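You operate a simulated robot arm through the tools that you are given. There is no shell and no other tool. Be economical: measure what you need, move in short steps, check, and stop when the job is done.

Carry out the task below with a simulated two-armed robot. There is one attempt and no reset: what you move stays moved.

JOB
Wipe up the spill on the teal table with the grey cloth and put it back.

The check looks at the end state, three seconds after you hand in, the way a careful person would. Anything else that was tipped, shoved, dropped, spilled or broken makes it a failure. Flat cloth is picked up by pressing the open fingertips on it (5 to 10 N) and closing them slowly along it; thin cloth reads only 2 to 8 mm in the jaws.

ROBOT AND FRAMES
Two 7-joint arms with two-finger parallel grippers on one trunk, on a base that drives. Base frame: it is fixed to the floor where the robot stands at the start and does not move with it; the origin is under the middle of the robot, x ahead of it, y to its left, z up; the surface under the hand at the start is at about z = 0.8. Readings come in m, rad, newtons and seconds.
The left shoulder is at the start at [0.105, 0.174, 1.095], the right one opposite. With the tool pointing down near the work surface each hand reaches from about 0.34 to 0.74 m from the robot's upright axis, wherever it stands, measured 20 degrees to its own side. Payload 3.6 kg a hand.
Tool frame (each hand has its own): the origin (TCP) lies between the finger pads and is the grasp point; the fingertips stand 0.03 m ahead of it; z points along the fingers, y is the line along which they close. Largest opening 0.11 m; finger width 0.02, thickness 0.01; the body of the gripper, 0.048 by 0.112 m, starts 0.055 m behind the TCP.
Orientation is that of the tool frame in the base frame, as a unit quaternion [w, x, y, z]. With the fingers straight down and closing along the base's y, the tool's x points along the base's -x, its y along +y and its z along -z.

CONTROLS
- The arms move only by the tool drive_tool. It takes "left_commands", "right_commands" or both (then of equal length, played together; a hand with none holds still); each is a list of rows, each a list of 6 numbers: the shift along the base's x, y, z in m, then the turn, a rotation vector about the base's x, y, z in rad. In form: [[dx, dy, dz, ax, ay, az], ...]. A call has 1 to 8 rows; each row is the pose to reach, as a shift and turn from the pose commanded when the call began. "left_gripper" and "right_gripper" are, for a hand that has rows, the opening, from 0 (shut) to 1 (fully open), set as the call begins (left out, the last holds). Each row takes 0.2 s and may step no farther than 0.05 m and 0.15 rad from the row before; otherwise, or with a gripper value out of range, the whole call is refused. A pose out of reach is approached as far as the arm can. The call stops where the force on the tool passes 40 N (or 10 N more than at its start, if that is more) or the arm is blocked; 0.2 s more then pass. The fingers move at their own pace (about 0.153 m/s each) and stop on an object; they squeeze with about 23 N. The grip force told is the motor's: it shows also when the fingers shut on nothing. Time passes only in rows, and 0.2 s behind the last, so rows that repeat a pose let the fingers close. The reply holds the time, the measured pose of the TCP, the force on the tool along the base axes, the opening and the grip force, in the units named above and with some noise, with the torque about the TCP (base axes, N m) and any sound that the robot's microphone picked up.
- Cameras (640 x 400 px; columns grow to the right, rows downward): "scene" is now at [0.2061, 0.043, 1.2759]; the picture's right is [0.46, -0.89, -0.00], its down [-0.51, -0.26, -0.82] and it looks along [0.73, 0.38, -0.57] (base axes); focal length 260 px, centre (320, 200). "left" rides on the left gripper at [0.072, -0.017, -0.103] in its tool frame; the picture's right is [0.23, 0.97, 0.00], its down [-0.76, 0.18, -0.62] and it looks along [-0.61, 0.14, 0.78] (tool axes); focal length 222 px, centre (320, 200). "right" rides on the right gripper at [0.073, 0.017, -0.103] in its tool frame; the picture's right is [-0.23, 0.97, 0.00], its down [-0.76, -0.18, -0.62] and it looks along [-0.61, -0.14, 0.78] (tool axes); focal length 222 px, centre (320, 200). There is no depth. A picture from a camera that has moved, and an enlarged one, comes with that camera's place and axes in the base frame and with its lens. The place of the scene camera against the robot may be out by one fixed shift of up to 0.018 m in any direction.
- get_image(camera): a new picture of that camera. No time passes.
- slide_trunk(by): slides the trunk up (or, below 0, down) by that many m; the arms and the scene camera ride with it, the base frame stays. It gives what a move gives, with no picture.
- steer(legs): drives the robot by 1 to 6 legs, each [ahead, left, turn to the left] in m, m and rad, along the robot's own axes; the way and the turn of a leg run together, so that a leg with both is an arc; at most 1.5 m and 3.142 rad a leg. The arms and the cameras ride along, it lands a little off, and it stops where it bumps. It gives what a move gives.
- turn_head(pan, tilt): turns the head with the scene camera to pan (to the left, within 1.501 rad either way) and tilt (down, from -0.506 to 1.204), counted from straight ahead of the robot. It gives what a move gives.
- close_up(camera, box): a new picture of the part [left, top, right, bottom] of that camera's present view, enlarged. No time passes.
- job_done(): hands the job in; it is judged then, once.

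Go step by step. Nothing tells you exact positions but the pictures and the camera data: compare them with the known pose of the tool, close in by small moves and look again before you grip or let go. The budget is 120 turns and 88 pictures, counting those below and the enlarged ones. Unless the task says otherwise, let go and move clear before handing in, and close with one line.

The tools are called after "Emit:" as name(argument=value, ...) on one line, values as JSON. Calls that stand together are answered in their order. drive_tool: Moves the arms, as the interface text tells. Its arguments: {"type":"object","properties":{"left_commands":{"type":"array","items":{"type":"array","items":{"type":"number"}}},"left_gripper":{"type":"number"},"right_commands":{"type":"array","items":{"type":"array","items":{"type":"number"}}},"right_gripper":{"type":"number"}},"required":[]} The other tools are called the same way: slide_trunk (by) slides the trunk up or down; steer (legs) drives the base; turn_head (pan, tilt) turns the head that bears the scene camera; get_image (camera) takes a picture; close_up (camera, box) takes an enlarged picture of a part of a camera's view; job_done () hands the job in.

At the start:

```text
time_s: 0.0
left_position: [0.4464, 0.3547, 1.0867]
left_ee_rot: [0.0, -0.001, 1.0, -0.001]
left_wrist_force: [-0.4, 0.4, 0.4]
left_wrist_torque: [0.0, -0.02, -0.01]
left_grip_width: 0.1099
left_gripper_force: 0.1
right_position: [0.4851, 0.0039, 1.0806]
right_ee_rot: [-0.001, 0.0, 1.0, 0.001]
right_wrist_force: [-0.5, -0.3, 0.8]
right_wrist_torque: [0.02, -0.01, 0.02]
right_grip_width: 0.1097
right_gripper_force: 0.1
trunk travel left (down, up): [-0.213, 0.55]
robot x, y, heading: [-0.0025, -0.0004, 0.004]
head pan, tilt: [0.48, 0.606]
```

scene: 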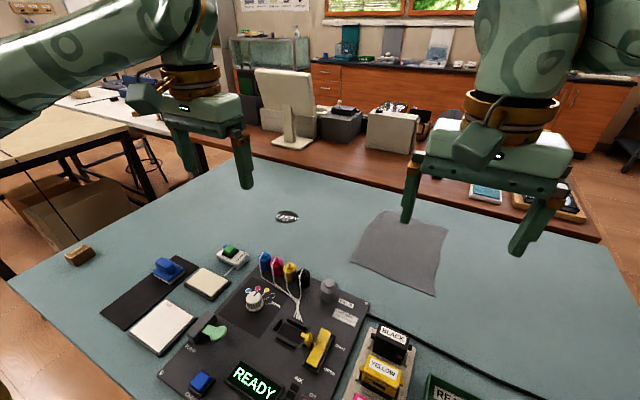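
right: 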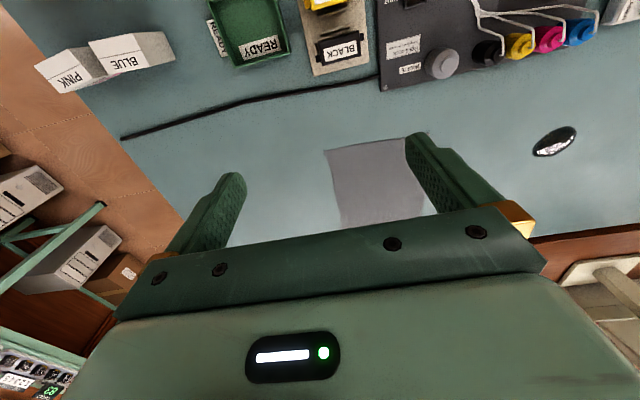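
left: 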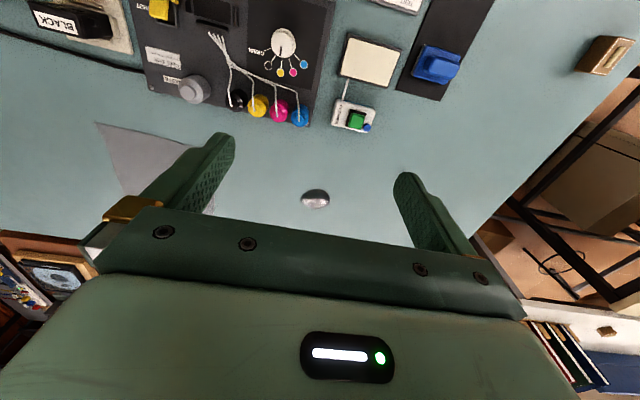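

The grey cloth lies flat near [0.72, 0.07], and a shiny blob near [0.70, 0.41] may be the spill. I'll check both closely.

Emit:
close_up(camera="scene", box=[240, 180, 340, 243])

Emit:
close_up(camera="scene", box=[320, 180, 480, 310])

Emit:
close_up(camera="left", box=[260, 150, 380, 225])

```text
6.35 times, centred on (290, 212) of scene
camera zoom: at [0.2061, 0.043, 1.2759], right [0.46, -0.89, 0.0], down [-0.51, -0.26, -0.82], along [0.73, 0.38, -0.57], focal length 1652 px, centre (510, 127)
```

zoom: 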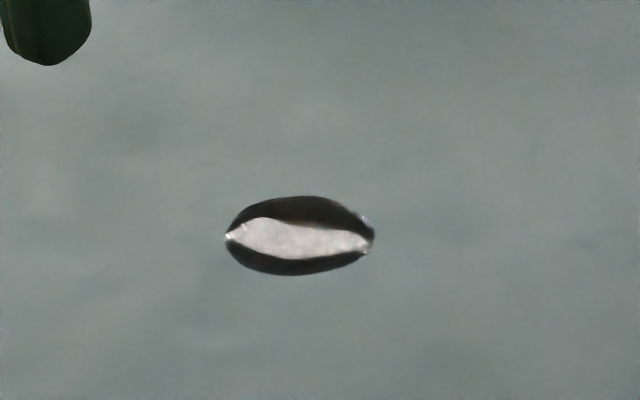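

```text
3.08 times, centred on (400, 245) of scene
camera zoom: at [0.2061, 0.043, 1.2759], right [0.46, -0.89, 0.0], down [-0.51, -0.26, -0.82], along [0.73, 0.38, -0.57], focal length 800 px, centre (74, 62)
```

zoom: 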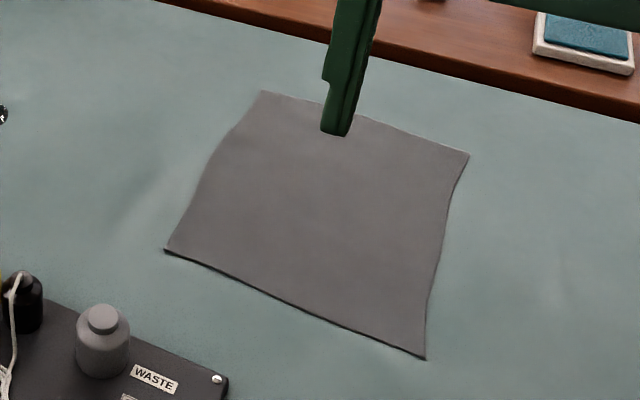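

```text
5.33 times, centred on (320, 188) of left
camera zoom: at [0.3736, 0.3385, 1.19], right [-0.23, 0.97, 0.0], down [0.76, 0.18, 0.62], along [0.61, 0.14, -0.78], focal length 1185 px, centre (320, 267)
```

zoom: 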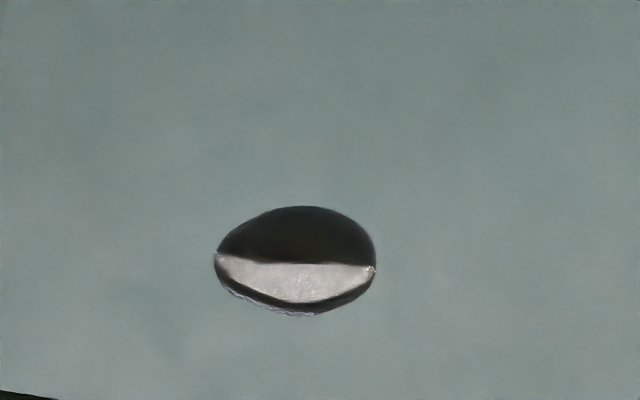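

The blob reads as a glossy puddle, about 6 to 7 cm across. I'll scan the rest of the table before moving.

Emit:
turn_head(pan=0.1, tilt=0.9)

Emit:
get_image(camera="scene")

```text
time_s: 0.8
left_position: [0.4466, 0.3544, 1.0854]
left_ee_rot: [0.0, -0.001, 1.0, 0.0]
left_wrist_force: [0.4, 0.2, 0.4]
left_wrist_torque: [0.0, -0.01, 0.0]
left_grip_width: 0.11
left_gripper_force: 0.0
right_position: [0.4852, 0.0041, 1.0805]
right_ee_rot: [-0.002, 0.001, 1.0, 0.0]
right_wrist_force: [-0.4, -0.3, 0.2]
right_wrist_torque: [0.01, 0.01, 0.04]
right_grip_width: 0.1101
right_gripper_force: 0.0
trunk travel left (down, up): [-0.213, 0.55]
robot x, y, heading: [-0.0002, 0.0017, -0.001]
head pan, tilt: [0.099, 0.901]
```

```text
81 pictures are left
camera scene: at [0.203, 0.0098, 1.2517], right [0.1, -0.99, 0.0], down [-0.78, -0.08, -0.62], along [0.62, 0.06, -0.78], focal length 260 px, centre (320, 200)
```

scene: 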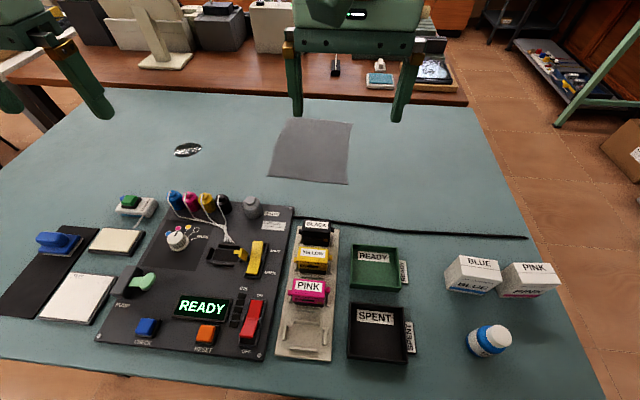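

There's only one spill, the puddle near [0.69, 0.40]. It's at the edge of reach, so I'll check how much room the robot has in front.

Emit:
turn_head(pan=0.3, tilt=1.2)

Emit:
get_image(camera="scene")

Emit:
get_image(camera="right")

```text
time_s: 1.6
left_position: [0.447, 0.3563, 1.0863]
left_ee_rot: [0.0, -0.001, 1.0, 0.001]
left_wrist_force: [-1.1, -0.1, -0.5]
left_wrist_torque: [-0.02, -0.01, 0.0]
left_grip_width: 0.11
left_gripper_force: 0.1
right_position: [0.4839, 0.0032, 1.0803]
right_ee_rot: [-0.001, 0.0, 1.0, -0.001]
right_wrist_force: [-0.2, 0.8, 0.1]
right_wrist_torque: [0.0, 0.0, 0.02]
right_grip_width: 0.1099
right_gripper_force: 0.1
trunk travel left (down, up): [-0.213, 0.55]
robot x, y, heading: [0.0011, -0.0006, -0.0]
head pan, tilt: [0.3, 1.201]
```

```text
80 pictures are left
camera scene: at [0.1813, 0.0187, 1.2319], right [0.3, -0.96, 0.0], down [-0.89, -0.28, -0.36], along [0.35, 0.11, -0.93], focal length 260 px, centre (320, 200)
```

scene: 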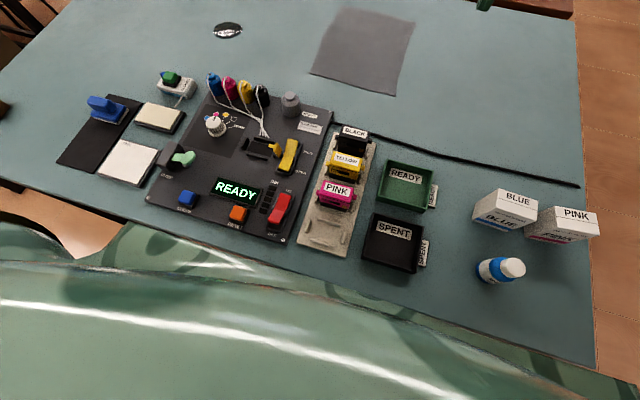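

```text
79 pictures are left
camera right: at [0.4122, 0.0214, 1.1834], right [0.23, 0.97, 0.0], down [0.76, -0.18, 0.62], along [0.61, -0.14, -0.78], focal length 222 px, centre (320, 200)
```

right: 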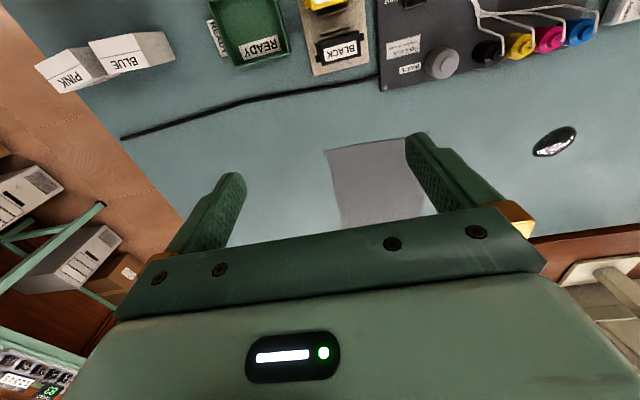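

The near edge of the cloth is at x≈0.60, spanning y -0.01 to 0.177. The puddle is near [0.68, 0.40]. The robot stands right at the table, so I'll shift the base left about 0.16 m so that the left arm can reach both.

Emit:
steer(legs=[[0, 0.16, 0]])

Emit:
turn_head(pan=0.2, tilt=0.75)

Emit:
get_image(camera="scene")

Emit:
get_image(camera="left")

```text
time_s: 3.1
left_position: [0.4458, 0.5189, 1.0853]
left_ee_rot: [0.0, -0.001, 1.0, 0.0]
left_wrist_force: [-0.2, -0.5, -0.2]
left_wrist_torque: [-0.02, 0.05, 0.01]
left_grip_width: 0.11
left_gripper_force: 0.0
right_position: [0.4842, 0.1673, 1.0795]
right_ee_rot: [-0.001, 0.0, 1.0, -0.001]
right_wrist_force: [-0.1, 0.0, 0.2]
right_wrist_torque: [-0.02, 0.02, -0.03]
right_grip_width: 0.11
right_gripper_force: 0.1
trunk travel left (down, up): [-0.213, 0.55]
robot x, y, heading: [0.0003, 0.1607, 0.005]
head pan, tilt: [0.3, 1.201]
```

```text
time_s: 4.0
left_position: [0.4451, 0.5171, 1.0859]
left_ee_rot: [0.0, -0.001, 1.0, 0.0]
left_wrist_force: [0.2, 0.0, 0.6]
left_wrist_torque: [-0.01, -0.02, 0.01]
left_grip_width: 0.1099
left_gripper_force: 0.1
right_position: [0.4852, 0.1655, 1.0801]
right_ee_rot: [-0.001, -0.001, 1.0, 0.001]
right_wrist_force: [0.3, 0.2, -0.4]
right_wrist_torque: [0.0, 0.03, 0.0]
right_grip_width: 0.1099
right_gripper_force: 0.0
trunk travel left (down, up): [-0.213, 0.55]
robot x, y, heading: [0.0016, 0.1604, 0.004]
head pan, tilt: [0.201, 0.75]
```

```text
78 pictures are left
camera scene: at [0.2089, 0.1805, 1.2634], right [0.2, -0.98, 0.0], down [-0.67, -0.14, -0.73], along [0.72, 0.15, -0.68], focal length 260 px, centre (320, 200)
```

scene: 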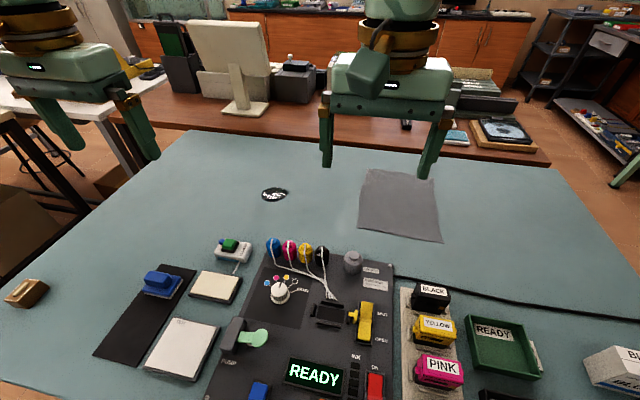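

```text
77 pictures are left
camera left: at [0.3732, 0.5005, 1.1899], right [-0.23, 0.97, 0.0], down [0.76, 0.18, 0.62], along [0.61, 0.14, -0.78], focal length 222 px, centre (320, 200)
```

left: 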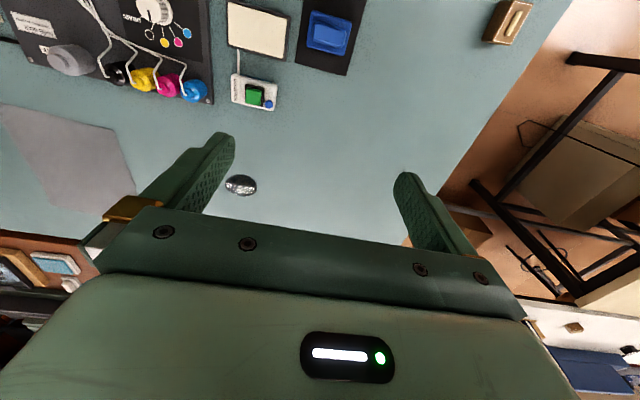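

The puddle is confirmed at about [0.677, 0.398], and the near-left cloth corner at about [0.607, 0.17]. I'll move the right hand out of the way and bring the left hand over the left edge of the cloth.

Emit:
drive_tool(right_commands=[[0, -0.04, 0, 0, 0, 0], [-0.01, -0.08, 0, 0, 0, 0], [-0.02, -0.12, 0, 0, 0, 0], [-0.03, -0.16, 0, 0, 0, 0], [-0.04, -0.2, 0, 0, 0, 0], [-0.05, -0.24, 0, 0, 0, 0], [-0.05, -0.28, 0, 0, 0, 0], [-0.05, -0.3, 0, 0, 0, 0]], left_commands=[[0.03, 0, 0, 0, 0, 0], [0.06, 0, 0, 0, 0, 0], [0.09, -0.01, 0, 0, 0, 0], [0.12, -0.03, -0.01, 0, 0, 0], [0.15, -0.06, -0.02, 0, 0, 0], [0.18, -0.09, -0.04, 0, 0, 0], [0.21, -0.12, -0.06, 0, 0, 0], [0.235, -0.15, -0.08, 0, 0, 0]], left_gripper=0.55)

Emit:
drive_tool(left_commands=[[0, -0.03, -0.01, 0, 0, 0], [0, -0.06, -0.02, 0, 0, 0], [0, -0.09, -0.03, 0, 0, 0], [0, -0.12, -0.05, 0, 0, 0], [0, -0.15, -0.07, 0, 0, 0], [0, -0.18, -0.08, 0, 0, 0], [0, -0.21, -0.09, 0, 0, 0], [0, -0.23, -0.1, 0, 0, 0]])

Emit:
get_image(camera="scene")

Emit:
get_image(camera="left")

```text
time_s: 5.8
left_position: [0.6829, 0.3653, 1.0063]
left_ee_rot: [0.0, -0.001, 1.0, 0.0]
left_wrist_force: [0.3, -0.5, 0.0]
left_wrist_torque: [0.0, 0.01, 0.01]
left_grip_width: 0.0602
left_gripper_force: 0.2
right_position: [0.4343, -0.1354, 1.0801]
right_ee_rot: [-0.001, 0.0, 1.0, 0.0]
right_wrist_force: [-0.8, -0.4, -0.5]
right_wrist_torque: [-0.01, 0.01, -0.03]
right_grip_width: 0.1099
right_gripper_force: 0.0
trunk travel left (down, up): [-0.213, 0.55]
robot x, y, heading: [0.0011, 0.1601, 0.007]
head pan, tilt: [0.201, 0.75]
```

```text
time_s: 7.6
left_position: [0.6526, 0.1603, 0.9148]
left_ee_rot: [0.0, -0.002, 1.0, -0.001]
left_wrist_force: [0.4, -0.5, 0.6]
left_wrist_torque: [0.02, -0.02, 0.0]
left_grip_width: 0.0603
left_gripper_force: 0.1
left hand out of reach, approached as far as the arm can: row 5, 6, 7, 8
right_position: [0.4345, -0.1347, 1.0807]
right_ee_rot: [-0.001, 0.0, 1.0, 0.0]
right_wrist_force: [0.4, 0.5, 0.9]
right_wrist_torque: [-0.02, -0.02, 0.0]
right_grip_width: 0.11
right_gripper_force: 0.1
trunk travel left (down, up): [-0.213, 0.55]
robot x, y, heading: [-0.0017, 0.1627, 0.001]
head pan, tilt: [0.201, 0.75]
```

```text
76 pictures are left
camera scene: at [0.2089, 0.18, 1.2635], right [0.2, -0.98, 0.0], down [-0.67, -0.14, -0.73], along [0.72, 0.15, -0.68], focal length 260 px, centre (320, 200)
```

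scene: 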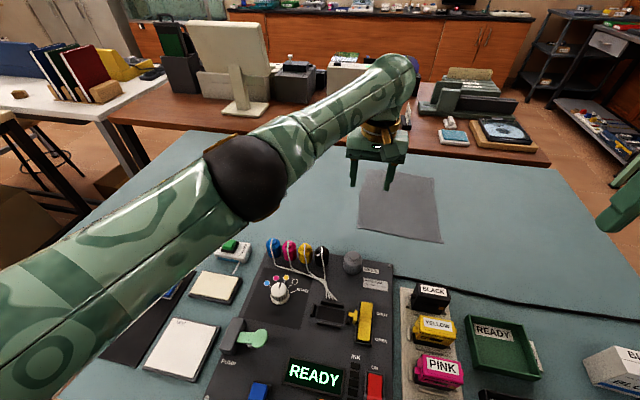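

```text
75 pictures are left
camera left: at [0.579, 0.1431, 1.0186], right [-0.23, 0.97, 0.0], down [0.76, 0.18, 0.62], along [0.61, 0.14, -0.78], focal length 222 px, centre (320, 200)
```

left: 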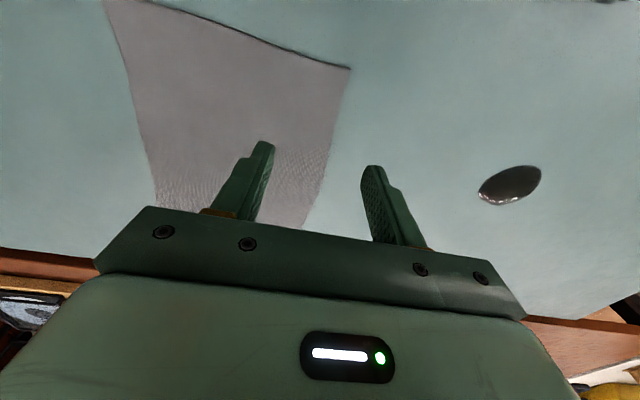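

At this base position the arm tops out near x=0.65 and its reach is centred on the shoulder. I'll strafe back to y≈-0.02, grip there, then drive left with the cloth in the jaws.

Emit:
steer(legs=[[0, -0.18, 0]])

```text
time_s: 9.1
left_position: [0.6516, -0.0231, 0.9144]
left_ee_rot: [0.0, 0.0, 1.0, 0.0]
left_wrist_force: [0.1, -0.3, -0.5]
left_wrist_torque: [0.03, -0.01, -0.02]
left_grip_width: 0.0607
left_gripper_force: 0.1
right_position: [0.434, -0.3164, 1.0816]
right_ee_rot: [-0.002, 0.0, 1.0, 0.0]
right_wrist_force: [-0.8, 0.0, 0.0]
right_wrist_torque: [0.01, 0.04, -0.01]
right_grip_width: 0.1099
right_gripper_force: 0.1
trunk travel left (down, up): [-0.213, 0.55]
robot x, y, heading: [-0.0034, -0.0178, -0.001]
head pan, tilt: [0.201, 0.75]
```

Now I'll move the left hand over the left edge of the cloth, to y≈0.14.

Emit:
drive_tool(left_commands=[[0, 0.03, 0, 0, 0, 0], [0, 0.06, 0, 0, 0, 0], [0, 0.09, 0, 0, 0, 0], [0, 0.12, 0, 0, 0, 0], [0, 0.15, 0, 0, 0, 0], [0.01, 0.17, 0, 0, 0, 0]])

Emit:
get_image(camera="left")

```text
time_s: 10.5
left_position: [0.6609, 0.1483, 0.9146]
left_ee_rot: [-0.001, 0.0, 1.0, -0.001]
left_wrist_force: [-0.4, 0.4, -0.5]
left_wrist_torque: [0.0, 0.01, 0.01]
left_grip_width: 0.0605
left_gripper_force: 0.0
right_position: [0.4352, -0.315, 1.0797]
right_ee_rot: [-0.001, 0.001, 1.0, 0.0]
right_wrist_force: [0.0, -0.2, 0.7]
right_wrist_torque: [0.01, -0.01, -0.02]
right_grip_width: 0.11
right_gripper_force: 0.1
trunk travel left (down, up): [-0.213, 0.55]
robot x, y, heading: [-0.0023, -0.0198, -0.002]
head pan, tilt: [0.201, 0.75]
```

```text
74 pictures are left
camera left: at [0.5889, 0.1318, 1.0185], right [-0.23, 0.97, 0.0], down [0.76, 0.18, 0.62], along [0.61, 0.14, -0.78], focal length 222 px, centre (320, 200)
```

left: 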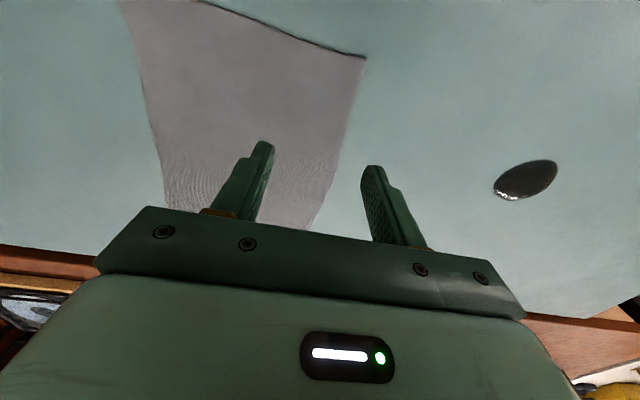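

The left edge of the cloth is at y≈0.176. I'll centre at y=0.125 so both fingertips land on cloth, and lower to just above it.

Emit:
drive_tool(left_commands=[[0.005, -0.023, -0.02, 0, 0, 0], [0.01, -0.023, -0.04, 0, 0, 0], [0.012, -0.023, -0.06, 0, 0, 0], [0.012, -0.023, -0.073, 0, 0, 0], [0.012, -0.023, -0.073, 0, 0, 0]])

Emit:
get_image(camera="left")

Emit:
get_image(camera="scene")

```text
time_s: 11.7
left_position: [0.6732, 0.1248, 0.8413]
left_ee_rot: [0.0, 0.0, 1.0, 0.001]
left_wrist_force: [-0.1, -0.1, -0.2]
left_wrist_torque: [0.01, 0.0, 0.0]
left_grip_width: 0.0606
left_gripper_force: 0.0
right_position: [0.4335, -0.3163, 1.0811]
right_ee_rot: [-0.001, 0.0, 1.0, 0.0]
right_wrist_force: [-0.2, 0.3, -0.3]
right_wrist_torque: [0.02, 0.02, 0.0]
right_grip_width: 0.1101
right_gripper_force: 0.0
trunk travel left (down, up): [-0.213, 0.55]
robot x, y, heading: [-0.0033, -0.021, 0.001]
head pan, tilt: [0.201, 0.75]
```

```text
73 pictures are left
camera left: at [0.6009, 0.1082, 0.9453], right [-0.23, 0.97, 0.0], down [0.76, 0.18, 0.62], along [0.61, 0.14, -0.78], focal length 222 px, centre (320, 200)
```

left: 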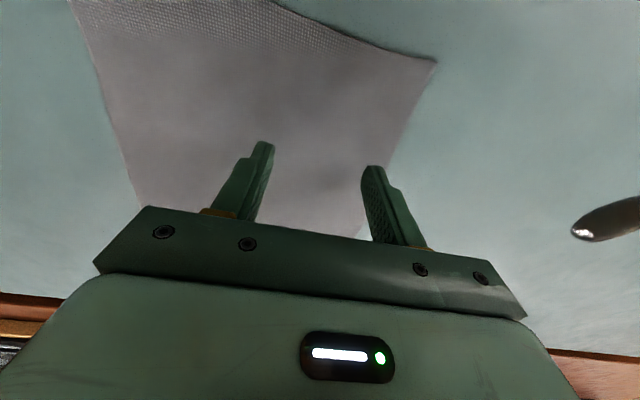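

```text
72 pictures are left
camera scene: at [0.2091, -0.0009, 1.2635], right [0.2, -0.98, 0.0], down [-0.67, -0.14, -0.73], along [0.72, 0.15, -0.68], focal length 260 px, centre (320, 200)
```

scene: 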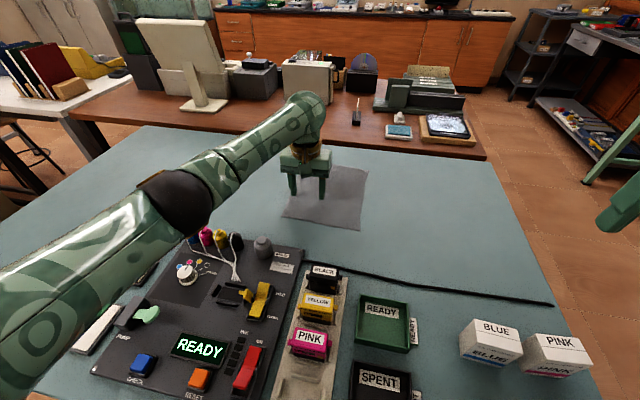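

Both fingertips are over cloth. I'll press down in millimetre steps.

Emit:
drive_tool(left_commands=[[0, 0, -0.004, 0, 0, 0], [0, 0, -0.008, 0, 0, 0], [0, 0, -0.01, 0, 0, 0], [0, 0, -0.01, 0, 0, 0]])

```text
time_s: 12.7
left_position: [0.6742, 0.1257, 0.831]
left_ee_rot: [0.0, 0.0, 1.0, 0.0]
left_wrist_force: [-0.6, 0.1, -0.6]
left_wrist_torque: [0.02, 0.0, 0.03]
left_grip_width: 0.0603
left_gripper_force: 0.2
right_position: [0.4333, -0.3156, 1.0795]
right_ee_rot: [-0.001, 0.0, 1.0, 0.0]
right_wrist_force: [-1.0, 0.8, 0.0]
right_wrist_torque: [-0.01, -0.02, 0.01]
right_grip_width: 0.11
right_gripper_force: 0.0
trunk travel left (down, up): [-0.213, 0.55]
robot x, y, heading: [-0.0019, -0.0186, 0.005]
head pan, tilt: [0.201, 0.75]
```

Emit:
drive_tool(left_commands=[[0, 0, -0.001, 0, 0, 0], [0, 0, -0.002, 0, 0, 0], [0, 0, -0.003, 0, 0, 0], [0, 0, -0.003, 0, 0, 0]])

```text
time_s: 13.7
left_position: [0.6732, 0.1253, 0.8318]
left_ee_rot: [0.003, 0.0, 1.0, 0.0]
left_wrist_force: [2.5, 0.9, 17.3]
left_wrist_torque: [0.17, -0.03, 0.02]
left_grip_width: 0.0606
left_gripper_force: 0.0
right_position: [0.432, -0.3164, 1.0816]
right_ee_rot: [0.001, 0.0, 1.0, 0.0]
right_wrist_force: [0.0, -0.7, -0.3]
right_wrist_torque: [-0.02, 0.04, -0.01]
right_grip_width: 0.1099
right_gripper_force: 0.1
trunk travel left (down, up): [-0.213, 0.55]
robot x, y, heading: [-0.0044, -0.0171, -0.001]
head pan, tilt: [0.201, 0.75]
```

Contact reads 17 N, which is too firm. I'll ease up to about 8 N and start closing slowly.

Emit:
drive_tool(left_commands=[[0, 0, 0.0013, 0, 0, 0], [0, 0, 0.0013, 0, 0, 0]], left_gripper=0.48)

Emit:
drive_tool(left_commands=[[0, 0, 0, 0, 0, 0], [0, 0, 0, 0, 0, 0]], left_gripper=0.38)

Emit:
get_image(camera="left")

```text
time_s: 14.3
left_position: [0.6729, 0.1245, 0.8308]
left_ee_rot: [0.001, 0.001, 1.0, 0.0]
left_wrist_force: [1.9, 0.3, 15.5]
left_wrist_torque: [0.1, -0.04, -0.04]
left_grip_width: 0.0515
left_gripper_force: 0.0
right_position: [0.432, -0.3173, 1.0811]
right_ee_rot: [0.001, 0.0, 1.0, 0.001]
right_wrist_force: [0.6, -0.5, 0.7]
right_wrist_torque: [-0.01, 0.02, 0.01]
right_grip_width: 0.1101
right_gripper_force: 0.0
trunk travel left (down, up): [-0.213, 0.55]
robot x, y, heading: [-0.0004, -0.0166, -0.0]
head pan, tilt: [0.201, 0.75]
```

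```text
time_s: 14.9
left_position: [0.6718, 0.1246, 0.832]
left_ee_rot: [0.001, 0.0, 1.0, 0.0]
left_wrist_force: [-0.4, -0.9, 15.8]
left_wrist_torque: [0.07, 0.04, 0.0]
left_grip_width: 0.0404
left_gripper_force: 0.0
right_position: [0.4315, -0.3163, 1.0809]
right_ee_rot: [0.0, 0.001, 1.0, 0.0]
right_wrist_force: [-0.1, 0.2, -1.4]
right_wrist_torque: [-0.01, -0.04, -0.04]
right_grip_width: 0.11
right_gripper_force: 0.1
trunk travel left (down, up): [-0.213, 0.55]
robot x, y, heading: [-0.0034, -0.02, 0.003]
head pan, tilt: [0.201, 0.75]
```

```text
71 pictures are left
camera left: at [0.5996, 0.1081, 0.9348], right [-0.23, 0.97, 0.0], down [0.76, 0.18, 0.62], along [0.61, 0.14, -0.78], focal length 222 px, centre (320, 200)
```

left: 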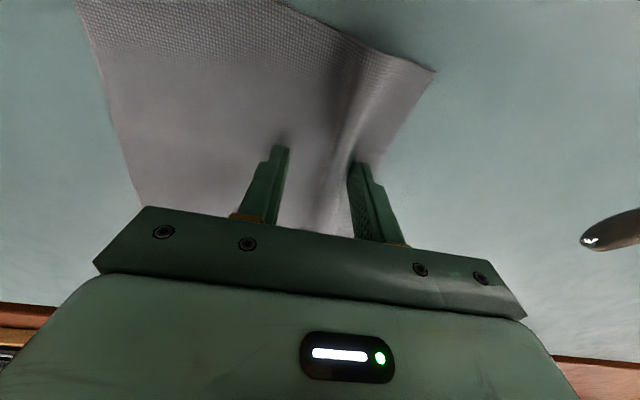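

A ridge is forming between the fingers. I'll ease the pressure a little more and keep closing.

Emit:
drive_tool(left_commands=[[0, 0, 0.001, 0, 0, 0], [0, 0, 0.001, 0, 0, 0]], left_gripper=0.27)

Emit:
drive_tool(left_commands=[[0, 0, 0, 0, 0, 0], [0, 0, 0, 0, 0, 0]], left_gripper=0.16)

Emit:
drive_tool(left_commands=[[0, 0, 0, 0, 0, 0], [0, 0, 0, 0, 0, 0], [0, 0, 0, 0, 0, 0]], left_gripper=0)

Emit:
get_image(camera="left")

```text
time_s: 15.5
left_position: [0.6728, 0.1249, 0.8314]
left_ee_rot: [0.0, -0.001, 1.0, 0.0]
left_wrist_force: [-0.6, -0.5, 9.3]
left_wrist_torque: [0.1, 0.02, 0.02]
left_grip_width: 0.0288
left_gripper_force: 0.0
right_position: [0.433, -0.3153, 1.0816]
right_ee_rot: [0.0, 0.0, 1.0, 0.0]
right_wrist_force: [-0.2, -0.2, -0.2]
right_wrist_torque: [-0.01, -0.01, -0.02]
right_grip_width: 0.1097
right_gripper_force: 0.0
trunk travel left (down, up): [-0.213, 0.55]
robot x, y, heading: [-0.0006, -0.0185, -0.0]
head pan, tilt: [0.201, 0.75]
```

```text
time_s: 16.1
left_position: [0.6746, 0.1246, 0.8325]
left_ee_rot: [0.0, 0.0, 1.0, 0.001]
left_wrist_force: [-0.9, -0.2, 7.3]
left_wrist_torque: [0.02, 0.03, 0.0]
left_grip_width: 0.0169
left_gripper_force: 0.0
right_position: [0.4329, -0.3164, 1.0804]
right_ee_rot: [0.0, 0.0, 1.0, 0.001]
right_wrist_force: [-0.4, -0.2, -0.4]
right_wrist_torque: [0.0, 0.01, -0.01]
right_grip_width: 0.1101
right_gripper_force: 0.1
trunk travel left (down, up): [-0.213, 0.55]
robot x, y, heading: [0.001, -0.0183, -0.001]
head pan, tilt: [0.201, 0.75]
```

```text
time_s: 16.9
left_position: [0.674, 0.1251, 0.8314]
left_ee_rot: [0.0, -0.001, 1.0, 0.0]
left_wrist_force: [-1.3, 0.8, 4.6]
left_wrist_torque: [0.04, 0.01, 0.0]
left_grip_width: 0.002
left_gripper_force: 23.0
right_position: [0.4341, -0.3157, 1.0804]
right_ee_rot: [0.0, -0.001, 1.0, 0.0]
right_wrist_force: [-0.2, 0.9, -0.4]
right_wrist_torque: [0.0, -0.03, 0.0]
right_grip_width: 0.1098
right_gripper_force: 0.0
trunk travel left (down, up): [-0.213, 0.55]
robot x, y, heading: [0.002, -0.0141, 0.001]
head pan, tilt: [0.201, 0.75]
```

```text
70 pictures are left
camera left: at [0.6005, 0.1087, 0.935], right [-0.23, 0.97, 0.0], down [0.76, 0.18, 0.62], along [0.61, 0.14, -0.78], focal length 222 px, centre (320, 200)
```

left: 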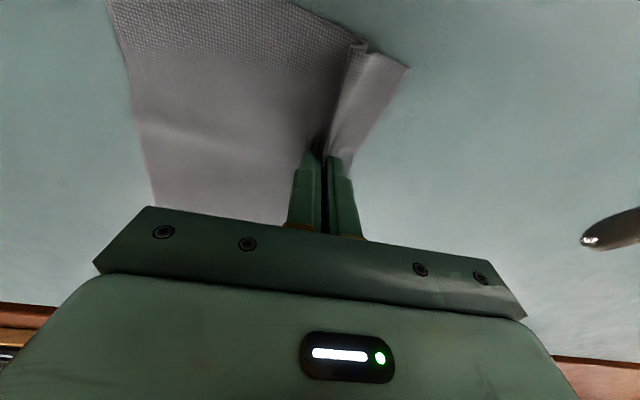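

The jaws read 2 mm with cloth between them. I'll lift slightly and drag left a few cm to test the hold.

Emit:
drive_tool(left_commands=[[0, 0, 0.004, 0, 0, 0], [0, 0.02, 0.004, 0, 0, 0], [0, 0.04, 0.004, 0, 0, 0], [0, 0.06, 0.004, 0, 0, 0]])

Emit:
get_image(camera="left")

Emit:
get_image(camera="scene")

```text
time_s: 17.9
left_position: [0.6739, 0.1849, 0.834]
left_ee_rot: [0.0, 0.0, 1.0, 0.0]
left_wrist_force: [0.2, 0.0, -0.1]
left_wrist_torque: [0.02, -0.01, 0.02]
left_grip_width: 0.002
left_gripper_force: 23.0
right_position: [0.4338, -0.3149, 1.0801]
right_ee_rot: [-0.001, 0.0, 1.0, 0.0]
right_wrist_force: [-0.1, 0.0, -0.3]
right_wrist_torque: [0.01, -0.01, 0.02]
right_grip_width: 0.1099
right_gripper_force: 0.1
trunk travel left (down, up): [-0.213, 0.55]
robot x, y, heading: [0.006, -0.0186, -0.0]
head pan, tilt: [0.201, 0.75]
```

```text
69 pictures are left
camera left: at [0.6008, 0.1689, 0.9385], right [-0.23, 0.97, 0.0], down [0.76, 0.18, 0.62], along [0.61, 0.14, -0.78], focal length 222 px, centre (320, 200)
```

left: 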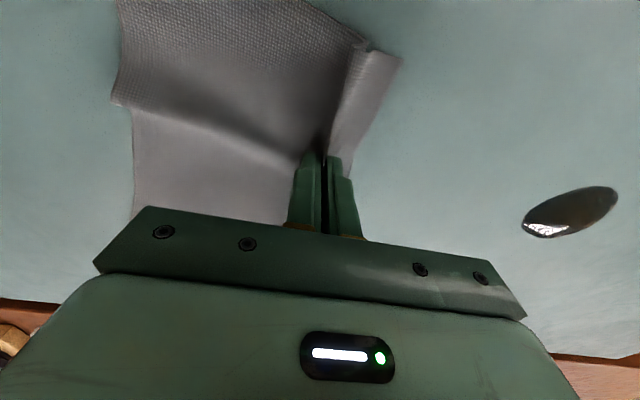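

```text
68 pictures are left
camera scene: at [0.2092, -0.0005, 1.2635], right [0.2, -0.98, 0.0], down [-0.67, -0.14, -0.73], along [0.72, 0.15, -0.68], focal length 260 px, centre (320, 200)
```

scene: 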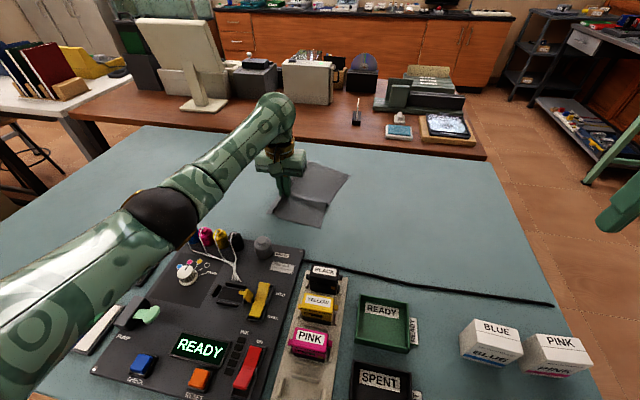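

The hold is good and the cloth follows flat. I'll strafe left 0.2 m to carry it across to the puddle.

Emit:
steer(legs=[[0, 0.2, 0]])

Emit:
get_image(camera="left")

Emit:
get_image(camera="scene")

```text
time_s: 19.5
left_position: [0.6739, 0.3864, 0.8358]
left_ee_rot: [-0.001, -0.001, 1.0, 0.0]
left_wrist_force: [-0.3, 0.1, -0.2]
left_wrist_torque: [-0.09, 0.0, -0.02]
left_grip_width: 0.002
left_gripper_force: 23.3
right_position: [0.4342, -0.1139, 1.0816]
right_ee_rot: [0.0, 0.0, 1.0, -0.001]
right_wrist_force: [-0.3, -0.1, 0.2]
right_wrist_torque: [0.0, 0.0, 0.03]
right_grip_width: 0.1101
right_gripper_force: 0.0
trunk travel left (down, up): [-0.213, 0.55]
robot x, y, heading: [-0.004, 0.1814, 0.003]
head pan, tilt: [0.201, 0.75]
```

```text
67 pictures are left
camera left: at [0.6008, 0.3701, 0.9383], right [-0.23, 0.97, 0.0], down [0.76, 0.18, 0.62], along [0.61, 0.14, -0.78], focal length 222 px, centre (320, 200)
```

left: 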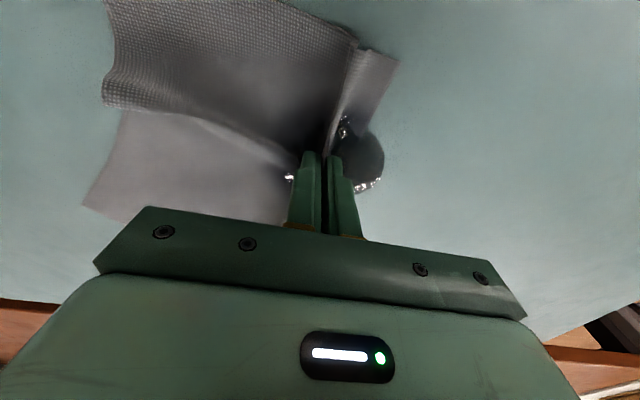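

```text
66 pictures are left
camera scene: at [0.2092, 0.2011, 1.2635], right [0.2, -0.98, 0.0], down [-0.67, -0.14, -0.73], along [0.72, 0.15, -0.68], focal length 260 px, centre (320, 200)
```

scene: 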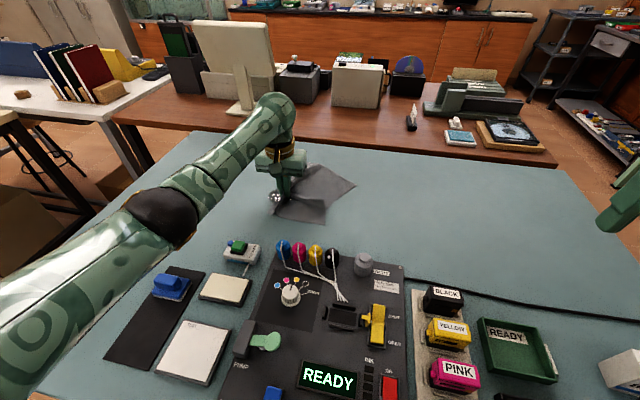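

The grip is now over the puddle, which is still visible under the cloth. I'll press lightly and stroke across it.

Emit:
drive_tool(left_commands=[[0, 0, -0.003, 0, 0, 0], [0, 0, -0.005, 0, 0, 0], [0, 0.015, -0.005, 0, 0, 0], [0, 0.03, -0.005, 0, 0, 0], [0, 0.045, -0.005, 0, 0, 0], [0, 0.06, -0.005, 0, 0, 0]])

Emit:
get_image(camera="left")

```text
time_s: 20.9
left_position: [0.6731, 0.4435, 0.8318]
left_ee_rot: [0.002, 0.0, 1.0, 0.0]
left_wrist_force: [1.3, -5.1, 14.8]
left_wrist_torque: [-0.1, -0.02, 0.01]
left_grip_width: 0.0019
left_gripper_force: 22.5
right_position: [0.4329, -0.1164, 1.0809]
right_ee_rot: [0.0, -0.001, 1.0, 0.0]
right_wrist_force: [-0.5, 0.2, 0.7]
right_wrist_torque: [0.02, 0.01, 0.02]
right_grip_width: 0.11
right_gripper_force: 0.1
trunk travel left (down, up): [-0.213, 0.55]
robot x, y, heading: [0.0025, 0.1791, -0.001]
head pan, tilt: [0.201, 0.75]
```

```text
65 pictures are left
camera left: at [0.5998, 0.4281, 0.9347], right [-0.23, 0.97, 0.0], down [0.76, 0.18, 0.63], along [0.61, 0.14, -0.78], focal length 222 px, centre (320, 200)
```

left: 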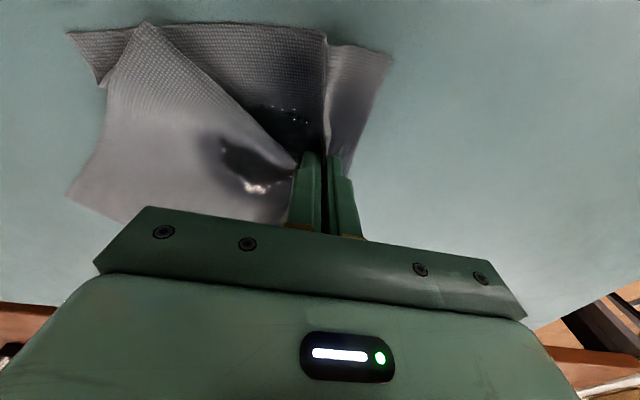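

The cloth is soaking up the puddle. I'll stroke back over its centre while pressing, with small x shifts.

Emit:
drive_tool(left_commands=[[0, -0.015, 0.001, 0, 0, 0], [0, -0.03, 0.001, 0, 0, 0], [0, -0.045, 0.001, 0, 0, 0], [0, -0.06, 0.001, 0, 0, 0], [-0.015, -0.06, 0.001, 0, 0, 0], [-0.015, -0.045, 0.001, 0, 0, 0], [-0.015, -0.03, 0.001, 0, 0, 0], [-0.015, -0.01, 0.001, 0, 0, 0]])

Emit:
drive_tool(left_commands=[[0.01, 0, 0, 0, 0, 0], [0.022, 0, 0, 0, 0, 0], [0.022, -0.02, 0, 0, 0, 0], [0.022, -0.04, 0, 0, 0, 0], [0.022, -0.06, 0, 0, 0, 0], [0.022, -0.04, 0, 0, 0, 0], [0.022, -0.02, 0, 0, 0, 0], [0.015, 0.015, 0, 0, 0, 0]])

Emit:
get_image(camera="left")

Emit:
close_up(camera="scene", box=[220, 140, 380, 240])

```text
time_s: 22.7
left_position: [0.6583, 0.4352, 0.8318]
left_ee_rot: [0.0, 0.0, 1.0, 0.0]
left_wrist_force: [0.6, -4.8, 12.9]
left_wrist_torque: [-0.1, 0.0, 0.0]
left_grip_width: 0.002
left_gripper_force: 22.5
right_position: [0.4327, -0.1158, 1.0805]
right_ee_rot: [0.0, 0.0, 1.0, 0.0]
right_wrist_force: [0.5, 0.5, -0.2]
right_wrist_torque: [-0.04, -0.02, -0.01]
right_grip_width: 0.1099
right_gripper_force: 0.0
trunk travel left (down, up): [-0.213, 0.55]
robot x, y, heading: [0.0013, 0.181, -0.0]
head pan, tilt: [0.201, 0.75]
```

```text
time_s: 24.5
left_position: [0.6728, 0.4516, 0.832]
left_ee_rot: [0.0, 0.0, 1.0, 0.0]
left_wrist_force: [1.1, -3.3, 7.6]
left_wrist_torque: [-0.11, -0.06, 0.04]
left_grip_width: 0.002
left_gripper_force: 22.9
right_position: [0.4331, -0.115, 1.0811]
right_ee_rot: [0.0, 0.0, 1.0, 0.0]
right_wrist_force: [-0.3, 0.7, 0.0]
right_wrist_torque: [0.01, 0.02, 0.05]
right_grip_width: 0.1103
right_gripper_force: 0.0
trunk travel left (down, up): [-0.213, 0.55]
robot x, y, heading: [0.002, 0.1808, 0.002]
head pan, tilt: [0.201, 0.75]
```

```text
64 pictures are left
camera left: at [0.5999, 0.4347, 0.9349], right [-0.23, 0.97, 0.0], down [0.76, 0.18, 0.62], along [0.61, 0.14, -0.78], focal length 222 px, centre (320, 200)
```

left: 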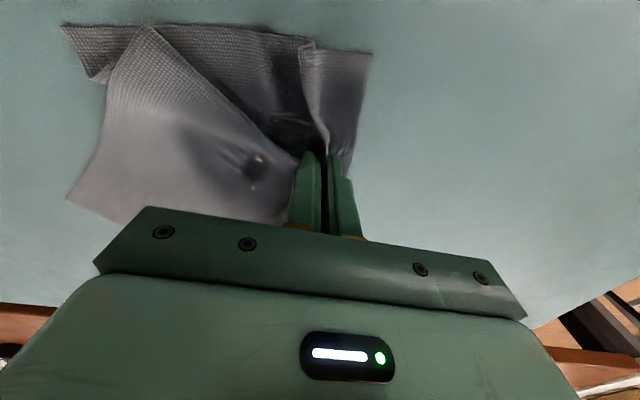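

```text
4.00 times, centred on (300, 190) of scene
camera zoom: at [0.2082, 0.1999, 1.2637], right [0.2, -0.98, 0.0], down [-0.67, -0.14, -0.73], along [0.72, 0.15, -0.68], focal length 1041 px, centre (400, 240)
```

zoom: 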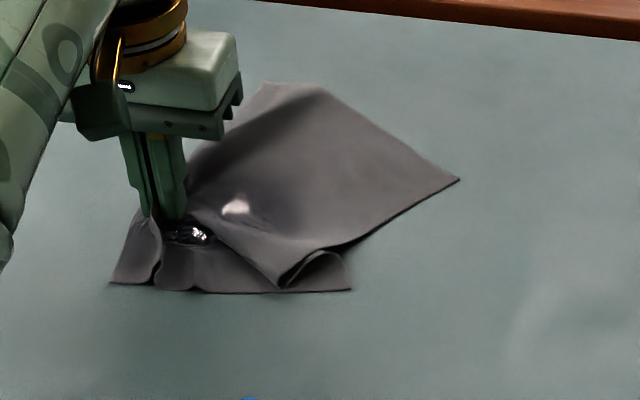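

The puddle is shrinking but a residue remains around y 0.39 to 0.42. I'll keep stroking.

Emit:
drive_tool(left_commands=[[0, -0.02, -0.0005, 0, 0, 0], [0, -0.04, -0.0005, 0, 0, 0], [0, -0.065, -0.0005, 0, 0, 0], [0.01, -0.08, -0.0005, 0, 0, 0], [0.01, -0.06, -0.0005, 0, 0, 0], [0.01, -0.04, -0.0005, 0, 0, 0], [0.01, -0.02, -0.0005, 0, 0, 0], [0.005, 0, -0.0005, 0, 0, 0]])

Emit:
drive_tool(left_commands=[[0, -0.02, 0, 0, 0, 0], [0, -0.04, 0, 0, 0, 0], [-0.01, -0.06, 0, 0, 0, 0], [-0.02, -0.07, 0, 0, 0, 0], [-0.02, -0.05, 0, 0, 0, 0], [-0.015, -0.03, 0, 0, 0, 0], [-0.01, -0.01, 0, 0, 0, 0], [-0.005, 0.01, 0, 0, 0, 0]])

Emit:
get_image(camera="left")

Emit:
close_up(camera="scene", box=[220, 140, 380, 240])

```text
time_s: 26.3
left_position: [0.6783, 0.4489, 0.8318]
left_ee_rot: [0.001, 0.0, 1.0, 0.0]
left_wrist_force: [1.6, -3.8, 8.8]
left_wrist_torque: [-0.09, -0.02, -0.02]
left_grip_width: 0.0021
left_gripper_force: 22.3
right_position: [0.4329, -0.1152, 1.0807]
right_ee_rot: [0.0, 0.0, 1.0, 0.001]
right_wrist_force: [0.2, 0.1, 0.6]
right_wrist_torque: [0.02, -0.01, 0.0]
right_grip_width: 0.11
right_gripper_force: 0.0
trunk travel left (down, up): [-0.213, 0.55]
robot x, y, heading: [-0.0017, 0.1808, -0.002]
head pan, tilt: [0.201, 0.75]
```

```text
time_s: 28.1
left_position: [0.6725, 0.4601, 0.8304]
left_ee_rot: [0.001, -0.001, 1.0, 0.0]
left_wrist_force: [-1.3, -4.0, 10.0]
left_wrist_torque: [-0.11, 0.04, -0.04]
left_grip_width: 0.002
left_gripper_force: 22.9
right_position: [0.4332, -0.1161, 1.0807]
right_ee_rot: [0.0, 0.0, 1.0, 0.001]
right_wrist_force: [-0.1, -0.4, 0.5]
right_wrist_torque: [0.0, 0.01, -0.01]
right_grip_width: 0.1101
right_gripper_force: 0.1
trunk travel left (down, up): [-0.213, 0.55]
robot x, y, heading: [-0.002, 0.1822, 0.001]
head pan, tilt: [0.201, 0.75]
```

```text
62 pictures are left
camera left: at [0.5987, 0.4432, 0.9348], right [-0.23, 0.97, 0.0], down [0.76, 0.18, 0.62], along [0.61, 0.14, -0.78], focal length 222 px, centre (320, 200)
```

left: 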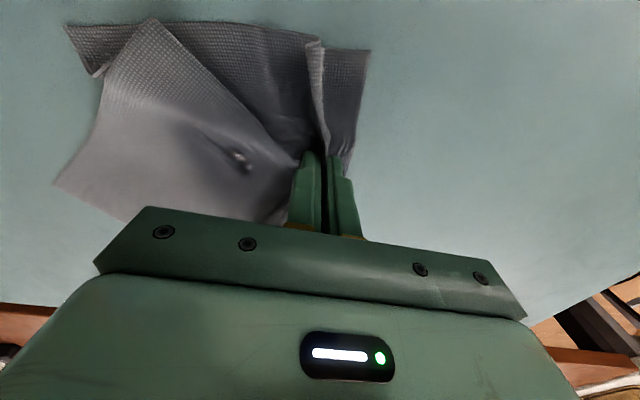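

```text
4.00 times, centred on (300, 190) of scene
camera zoom: at [0.2077, 0.1992, 1.2638], right [0.2, -0.98, 0.0], down [-0.67, -0.14, -0.73], along [0.72, 0.15, -0.68], focal length 1041 px, centre (400, 240)
```

zoom: 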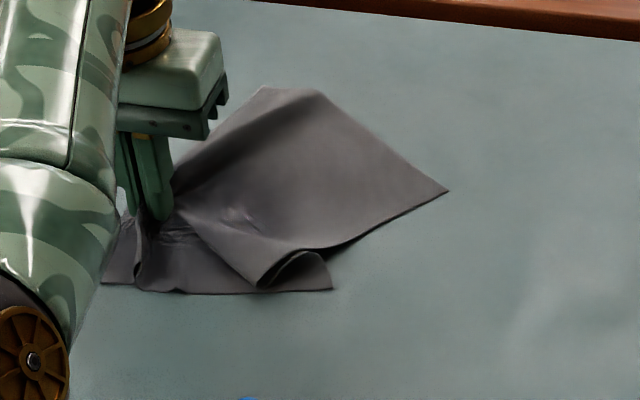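

Almost gone. There's a small residue at about [0.681, 0.408], so I'll do short strokes there.

Emit:
drive_tool(left_commands=[[0.005, -0.02, -0.0005, 0, 0, 0], [0.009, -0.04, -0.0005, 0, 0, 0], [0.009, -0.06, -0.0005, 0, 0, 0], [0.009, -0.075, -0.0005, 0, 0, 0], [0.009, -0.055, -0.0005, 0, 0, 0], [0.009, -0.035, -0.0005, 0, 0, 0], [0.009, -0.055, -0.0005, 0, 0, 0], [0.009, -0.075, -0.0005, 0, 0, 0]])

Emit:
drive_tool(left_commands=[[-0.008, 0.01, 0, 0, 0, 0], [-0.008, 0.025, 0, 0, 0, 0], [-0.004, 0.01, 0, 0, 0, 0], [0, 0.025, 0, 0, 0, 0], [0.003, 0.01, 0, 0, 0, 0], [0.003, 0.03, 0, 0, 0, 0], [0, 0.05, 0, 0, 0, 0], [-0.004, 0.075, 0, 0, 0, 0]])

Emit:
get_image(camera="left")

Emit:
close_up(camera="scene", box=[220, 140, 380, 240])

```text
time_s: 29.9
left_position: [0.6822, 0.3865, 0.831]
left_ee_rot: [0.001, -0.003, 1.0, 0.001]
left_wrist_force: [-0.4, 5.4, 16.4]
left_wrist_torque: [0.21, 0.04, -0.03]
left_grip_width: 0.0019
left_gripper_force: 23.4
right_position: [0.4328, -0.115, 1.0814]
right_ee_rot: [0.0, 0.0, 1.0, 0.001]
right_wrist_force: [-0.6, 0.2, -0.7]
right_wrist_torque: [-0.01, 0.01, -0.03]
right_grip_width: 0.11
right_gripper_force: 0.1
trunk travel left (down, up): [-0.213, 0.55]
robot x, y, heading: [0.0002, 0.1843, 0.004]
head pan, tilt: [0.201, 0.75]
```

```text
time_s: 31.7
left_position: [0.679, 0.4604, 0.8312]
left_ee_rot: [0.0, 0.0, 1.0, 0.0]
left_wrist_force: [1.7, -5.0, 13.7]
left_wrist_torque: [-0.12, -0.05, -0.01]
left_grip_width: 0.002
left_gripper_force: 23.0
right_position: [0.4331, -0.1157, 1.0815]
right_ee_rot: [0.0, 0.0, 1.0, 0.0]
right_wrist_force: [-0.4, 1.0, 0.3]
right_wrist_torque: [-0.03, 0.05, 0.01]
right_grip_width: 0.11
right_gripper_force: 0.1
trunk travel left (down, up): [-0.213, 0.55]
robot x, y, heading: [-0.002, 0.1817, 0.001]
head pan, tilt: [0.201, 0.75]
```

```text
60 pictures are left
camera left: at [0.6056, 0.4431, 0.9348], right [-0.23, 0.97, 0.0], down [0.76, 0.18, 0.63], along [0.61, 0.14, -0.78], focal length 222 px, centre (320, 200)
```

left: 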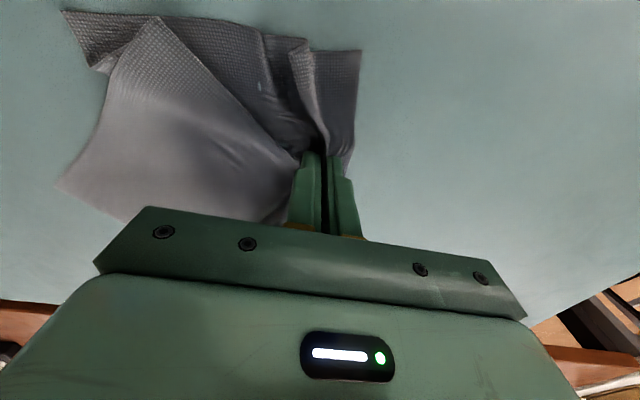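

```text
4.00 times, centred on (300, 190) of scene
camera zoom: at [0.2077, 0.199, 1.2638], right [0.2, -0.98, 0.0], down [-0.67, -0.14, -0.73], along [0.72, 0.15, -0.68], focal length 1041 px, centre (400, 240)
```

zoom: 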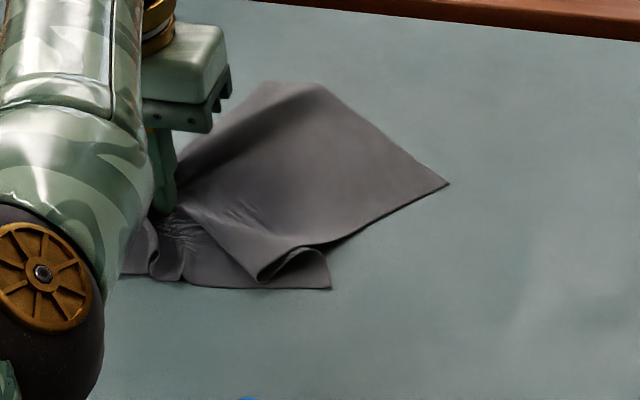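

It looks nearly dry, apart from a possible speck around [0.64, 0.418]. I'll make one more pass there.

Emit:
drive_tool(left_commands=[[-0.015, -0.005, 0, 0, 0, 0], [-0.03, -0.015, 0, 0, 0, 0], [-0.035, -0.035, 0, 0, 0, 0], [-0.035, -0.055, 0, 0, 0, 0], [-0.035, -0.075, 0, 0, 0, 0], [-0.025, -0.055, 0, 0, 0, 0], [-0.025, -0.03, 0, 0, 0, 0], [-0.015, -0.005, 0, 0, 0, 0]])

Emit:
drive_tool(left_commands=[[0, 0, 0.03, 0, 0, 0], [0, 0, 0.07, 0, 0, 0], [0, 0, 0.11, 0, 0, 0], [0, 0, 0.15, 0, 0, 0], [0, 0, 0.19, 0, 0, 0], [0, 0, 0.23, 0, 0, 0], [0, 0, 0.25, 0, 0, 0]])

Emit:
get_image(camera="left")

Emit:
get_image(camera="scene")

```text
time_s: 33.5
left_position: [0.6613, 0.4559, 0.831]
left_ee_rot: [0.002, -0.001, 1.0, 0.0]
left_wrist_force: [0.5, -4.5, 14.7]
left_wrist_torque: [-0.07, 0.06, -0.01]
left_grip_width: 0.0022
left_gripper_force: 22.8
right_position: [0.4327, -0.1166, 1.0815]
right_ee_rot: [0.0, 0.001, 1.0, 0.0]
right_wrist_force: [-1.0, -0.1, 0.9]
right_wrist_torque: [-0.02, 0.02, 0.01]
right_grip_width: 0.1099
right_gripper_force: 0.0
trunk travel left (down, up): [-0.213, 0.55]
robot x, y, heading: [0.0004, 0.1804, 0.002]
head pan, tilt: [0.201, 0.75]
```

```text
time_s: 35.1
left_position: [0.6636, 0.4556, 1.0812]
left_ee_rot: [0.0, 0.0, 1.0, 0.0]
left_wrist_force: [-0.6, -0.2, -1.1]
left_wrist_torque: [0.01, 0.02, -0.02]
left_grip_width: 0.0017
left_gripper_force: 23.4
right_position: [0.434, -0.1152, 1.0814]
right_ee_rot: [-0.001, 0.0, 1.0, 0.0]
right_wrist_force: [0.0, -0.4, -0.7]
right_wrist_torque: [0.02, 0.02, -0.03]
right_grip_width: 0.1098
right_gripper_force: 0.0
trunk travel left (down, up): [-0.213, 0.55]
robot x, y, heading: [-0.0006, 0.1813, 0.002]
head pan, tilt: [0.201, 0.75]
```

```text
58 pictures are left
camera left: at [0.5904, 0.4389, 1.1842], right [-0.23, 0.97, 0.0], down [0.76, 0.18, 0.62], along [0.61, 0.14, -0.78], focal length 222 px, centre (320, 200)
```

left: 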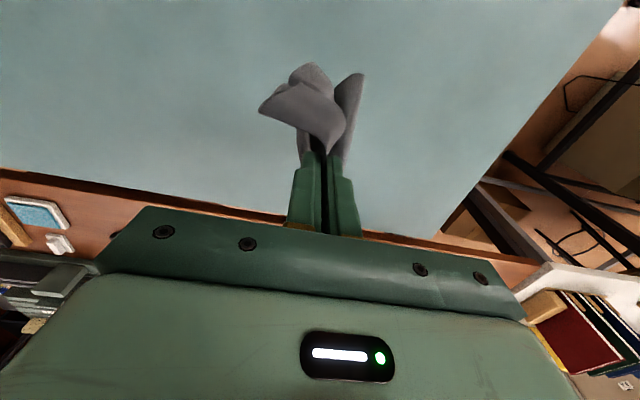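

```text
57 pictures are left
camera scene: at [0.2091, 0.2, 1.2635], right [0.2, -0.98, 0.0], down [-0.67, -0.14, -0.73], along [0.72, 0.15, -0.68], focal length 260 px, centre (320, 200)
```

scene: 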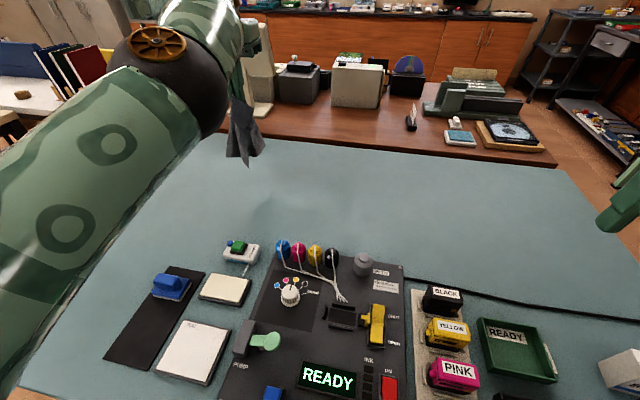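

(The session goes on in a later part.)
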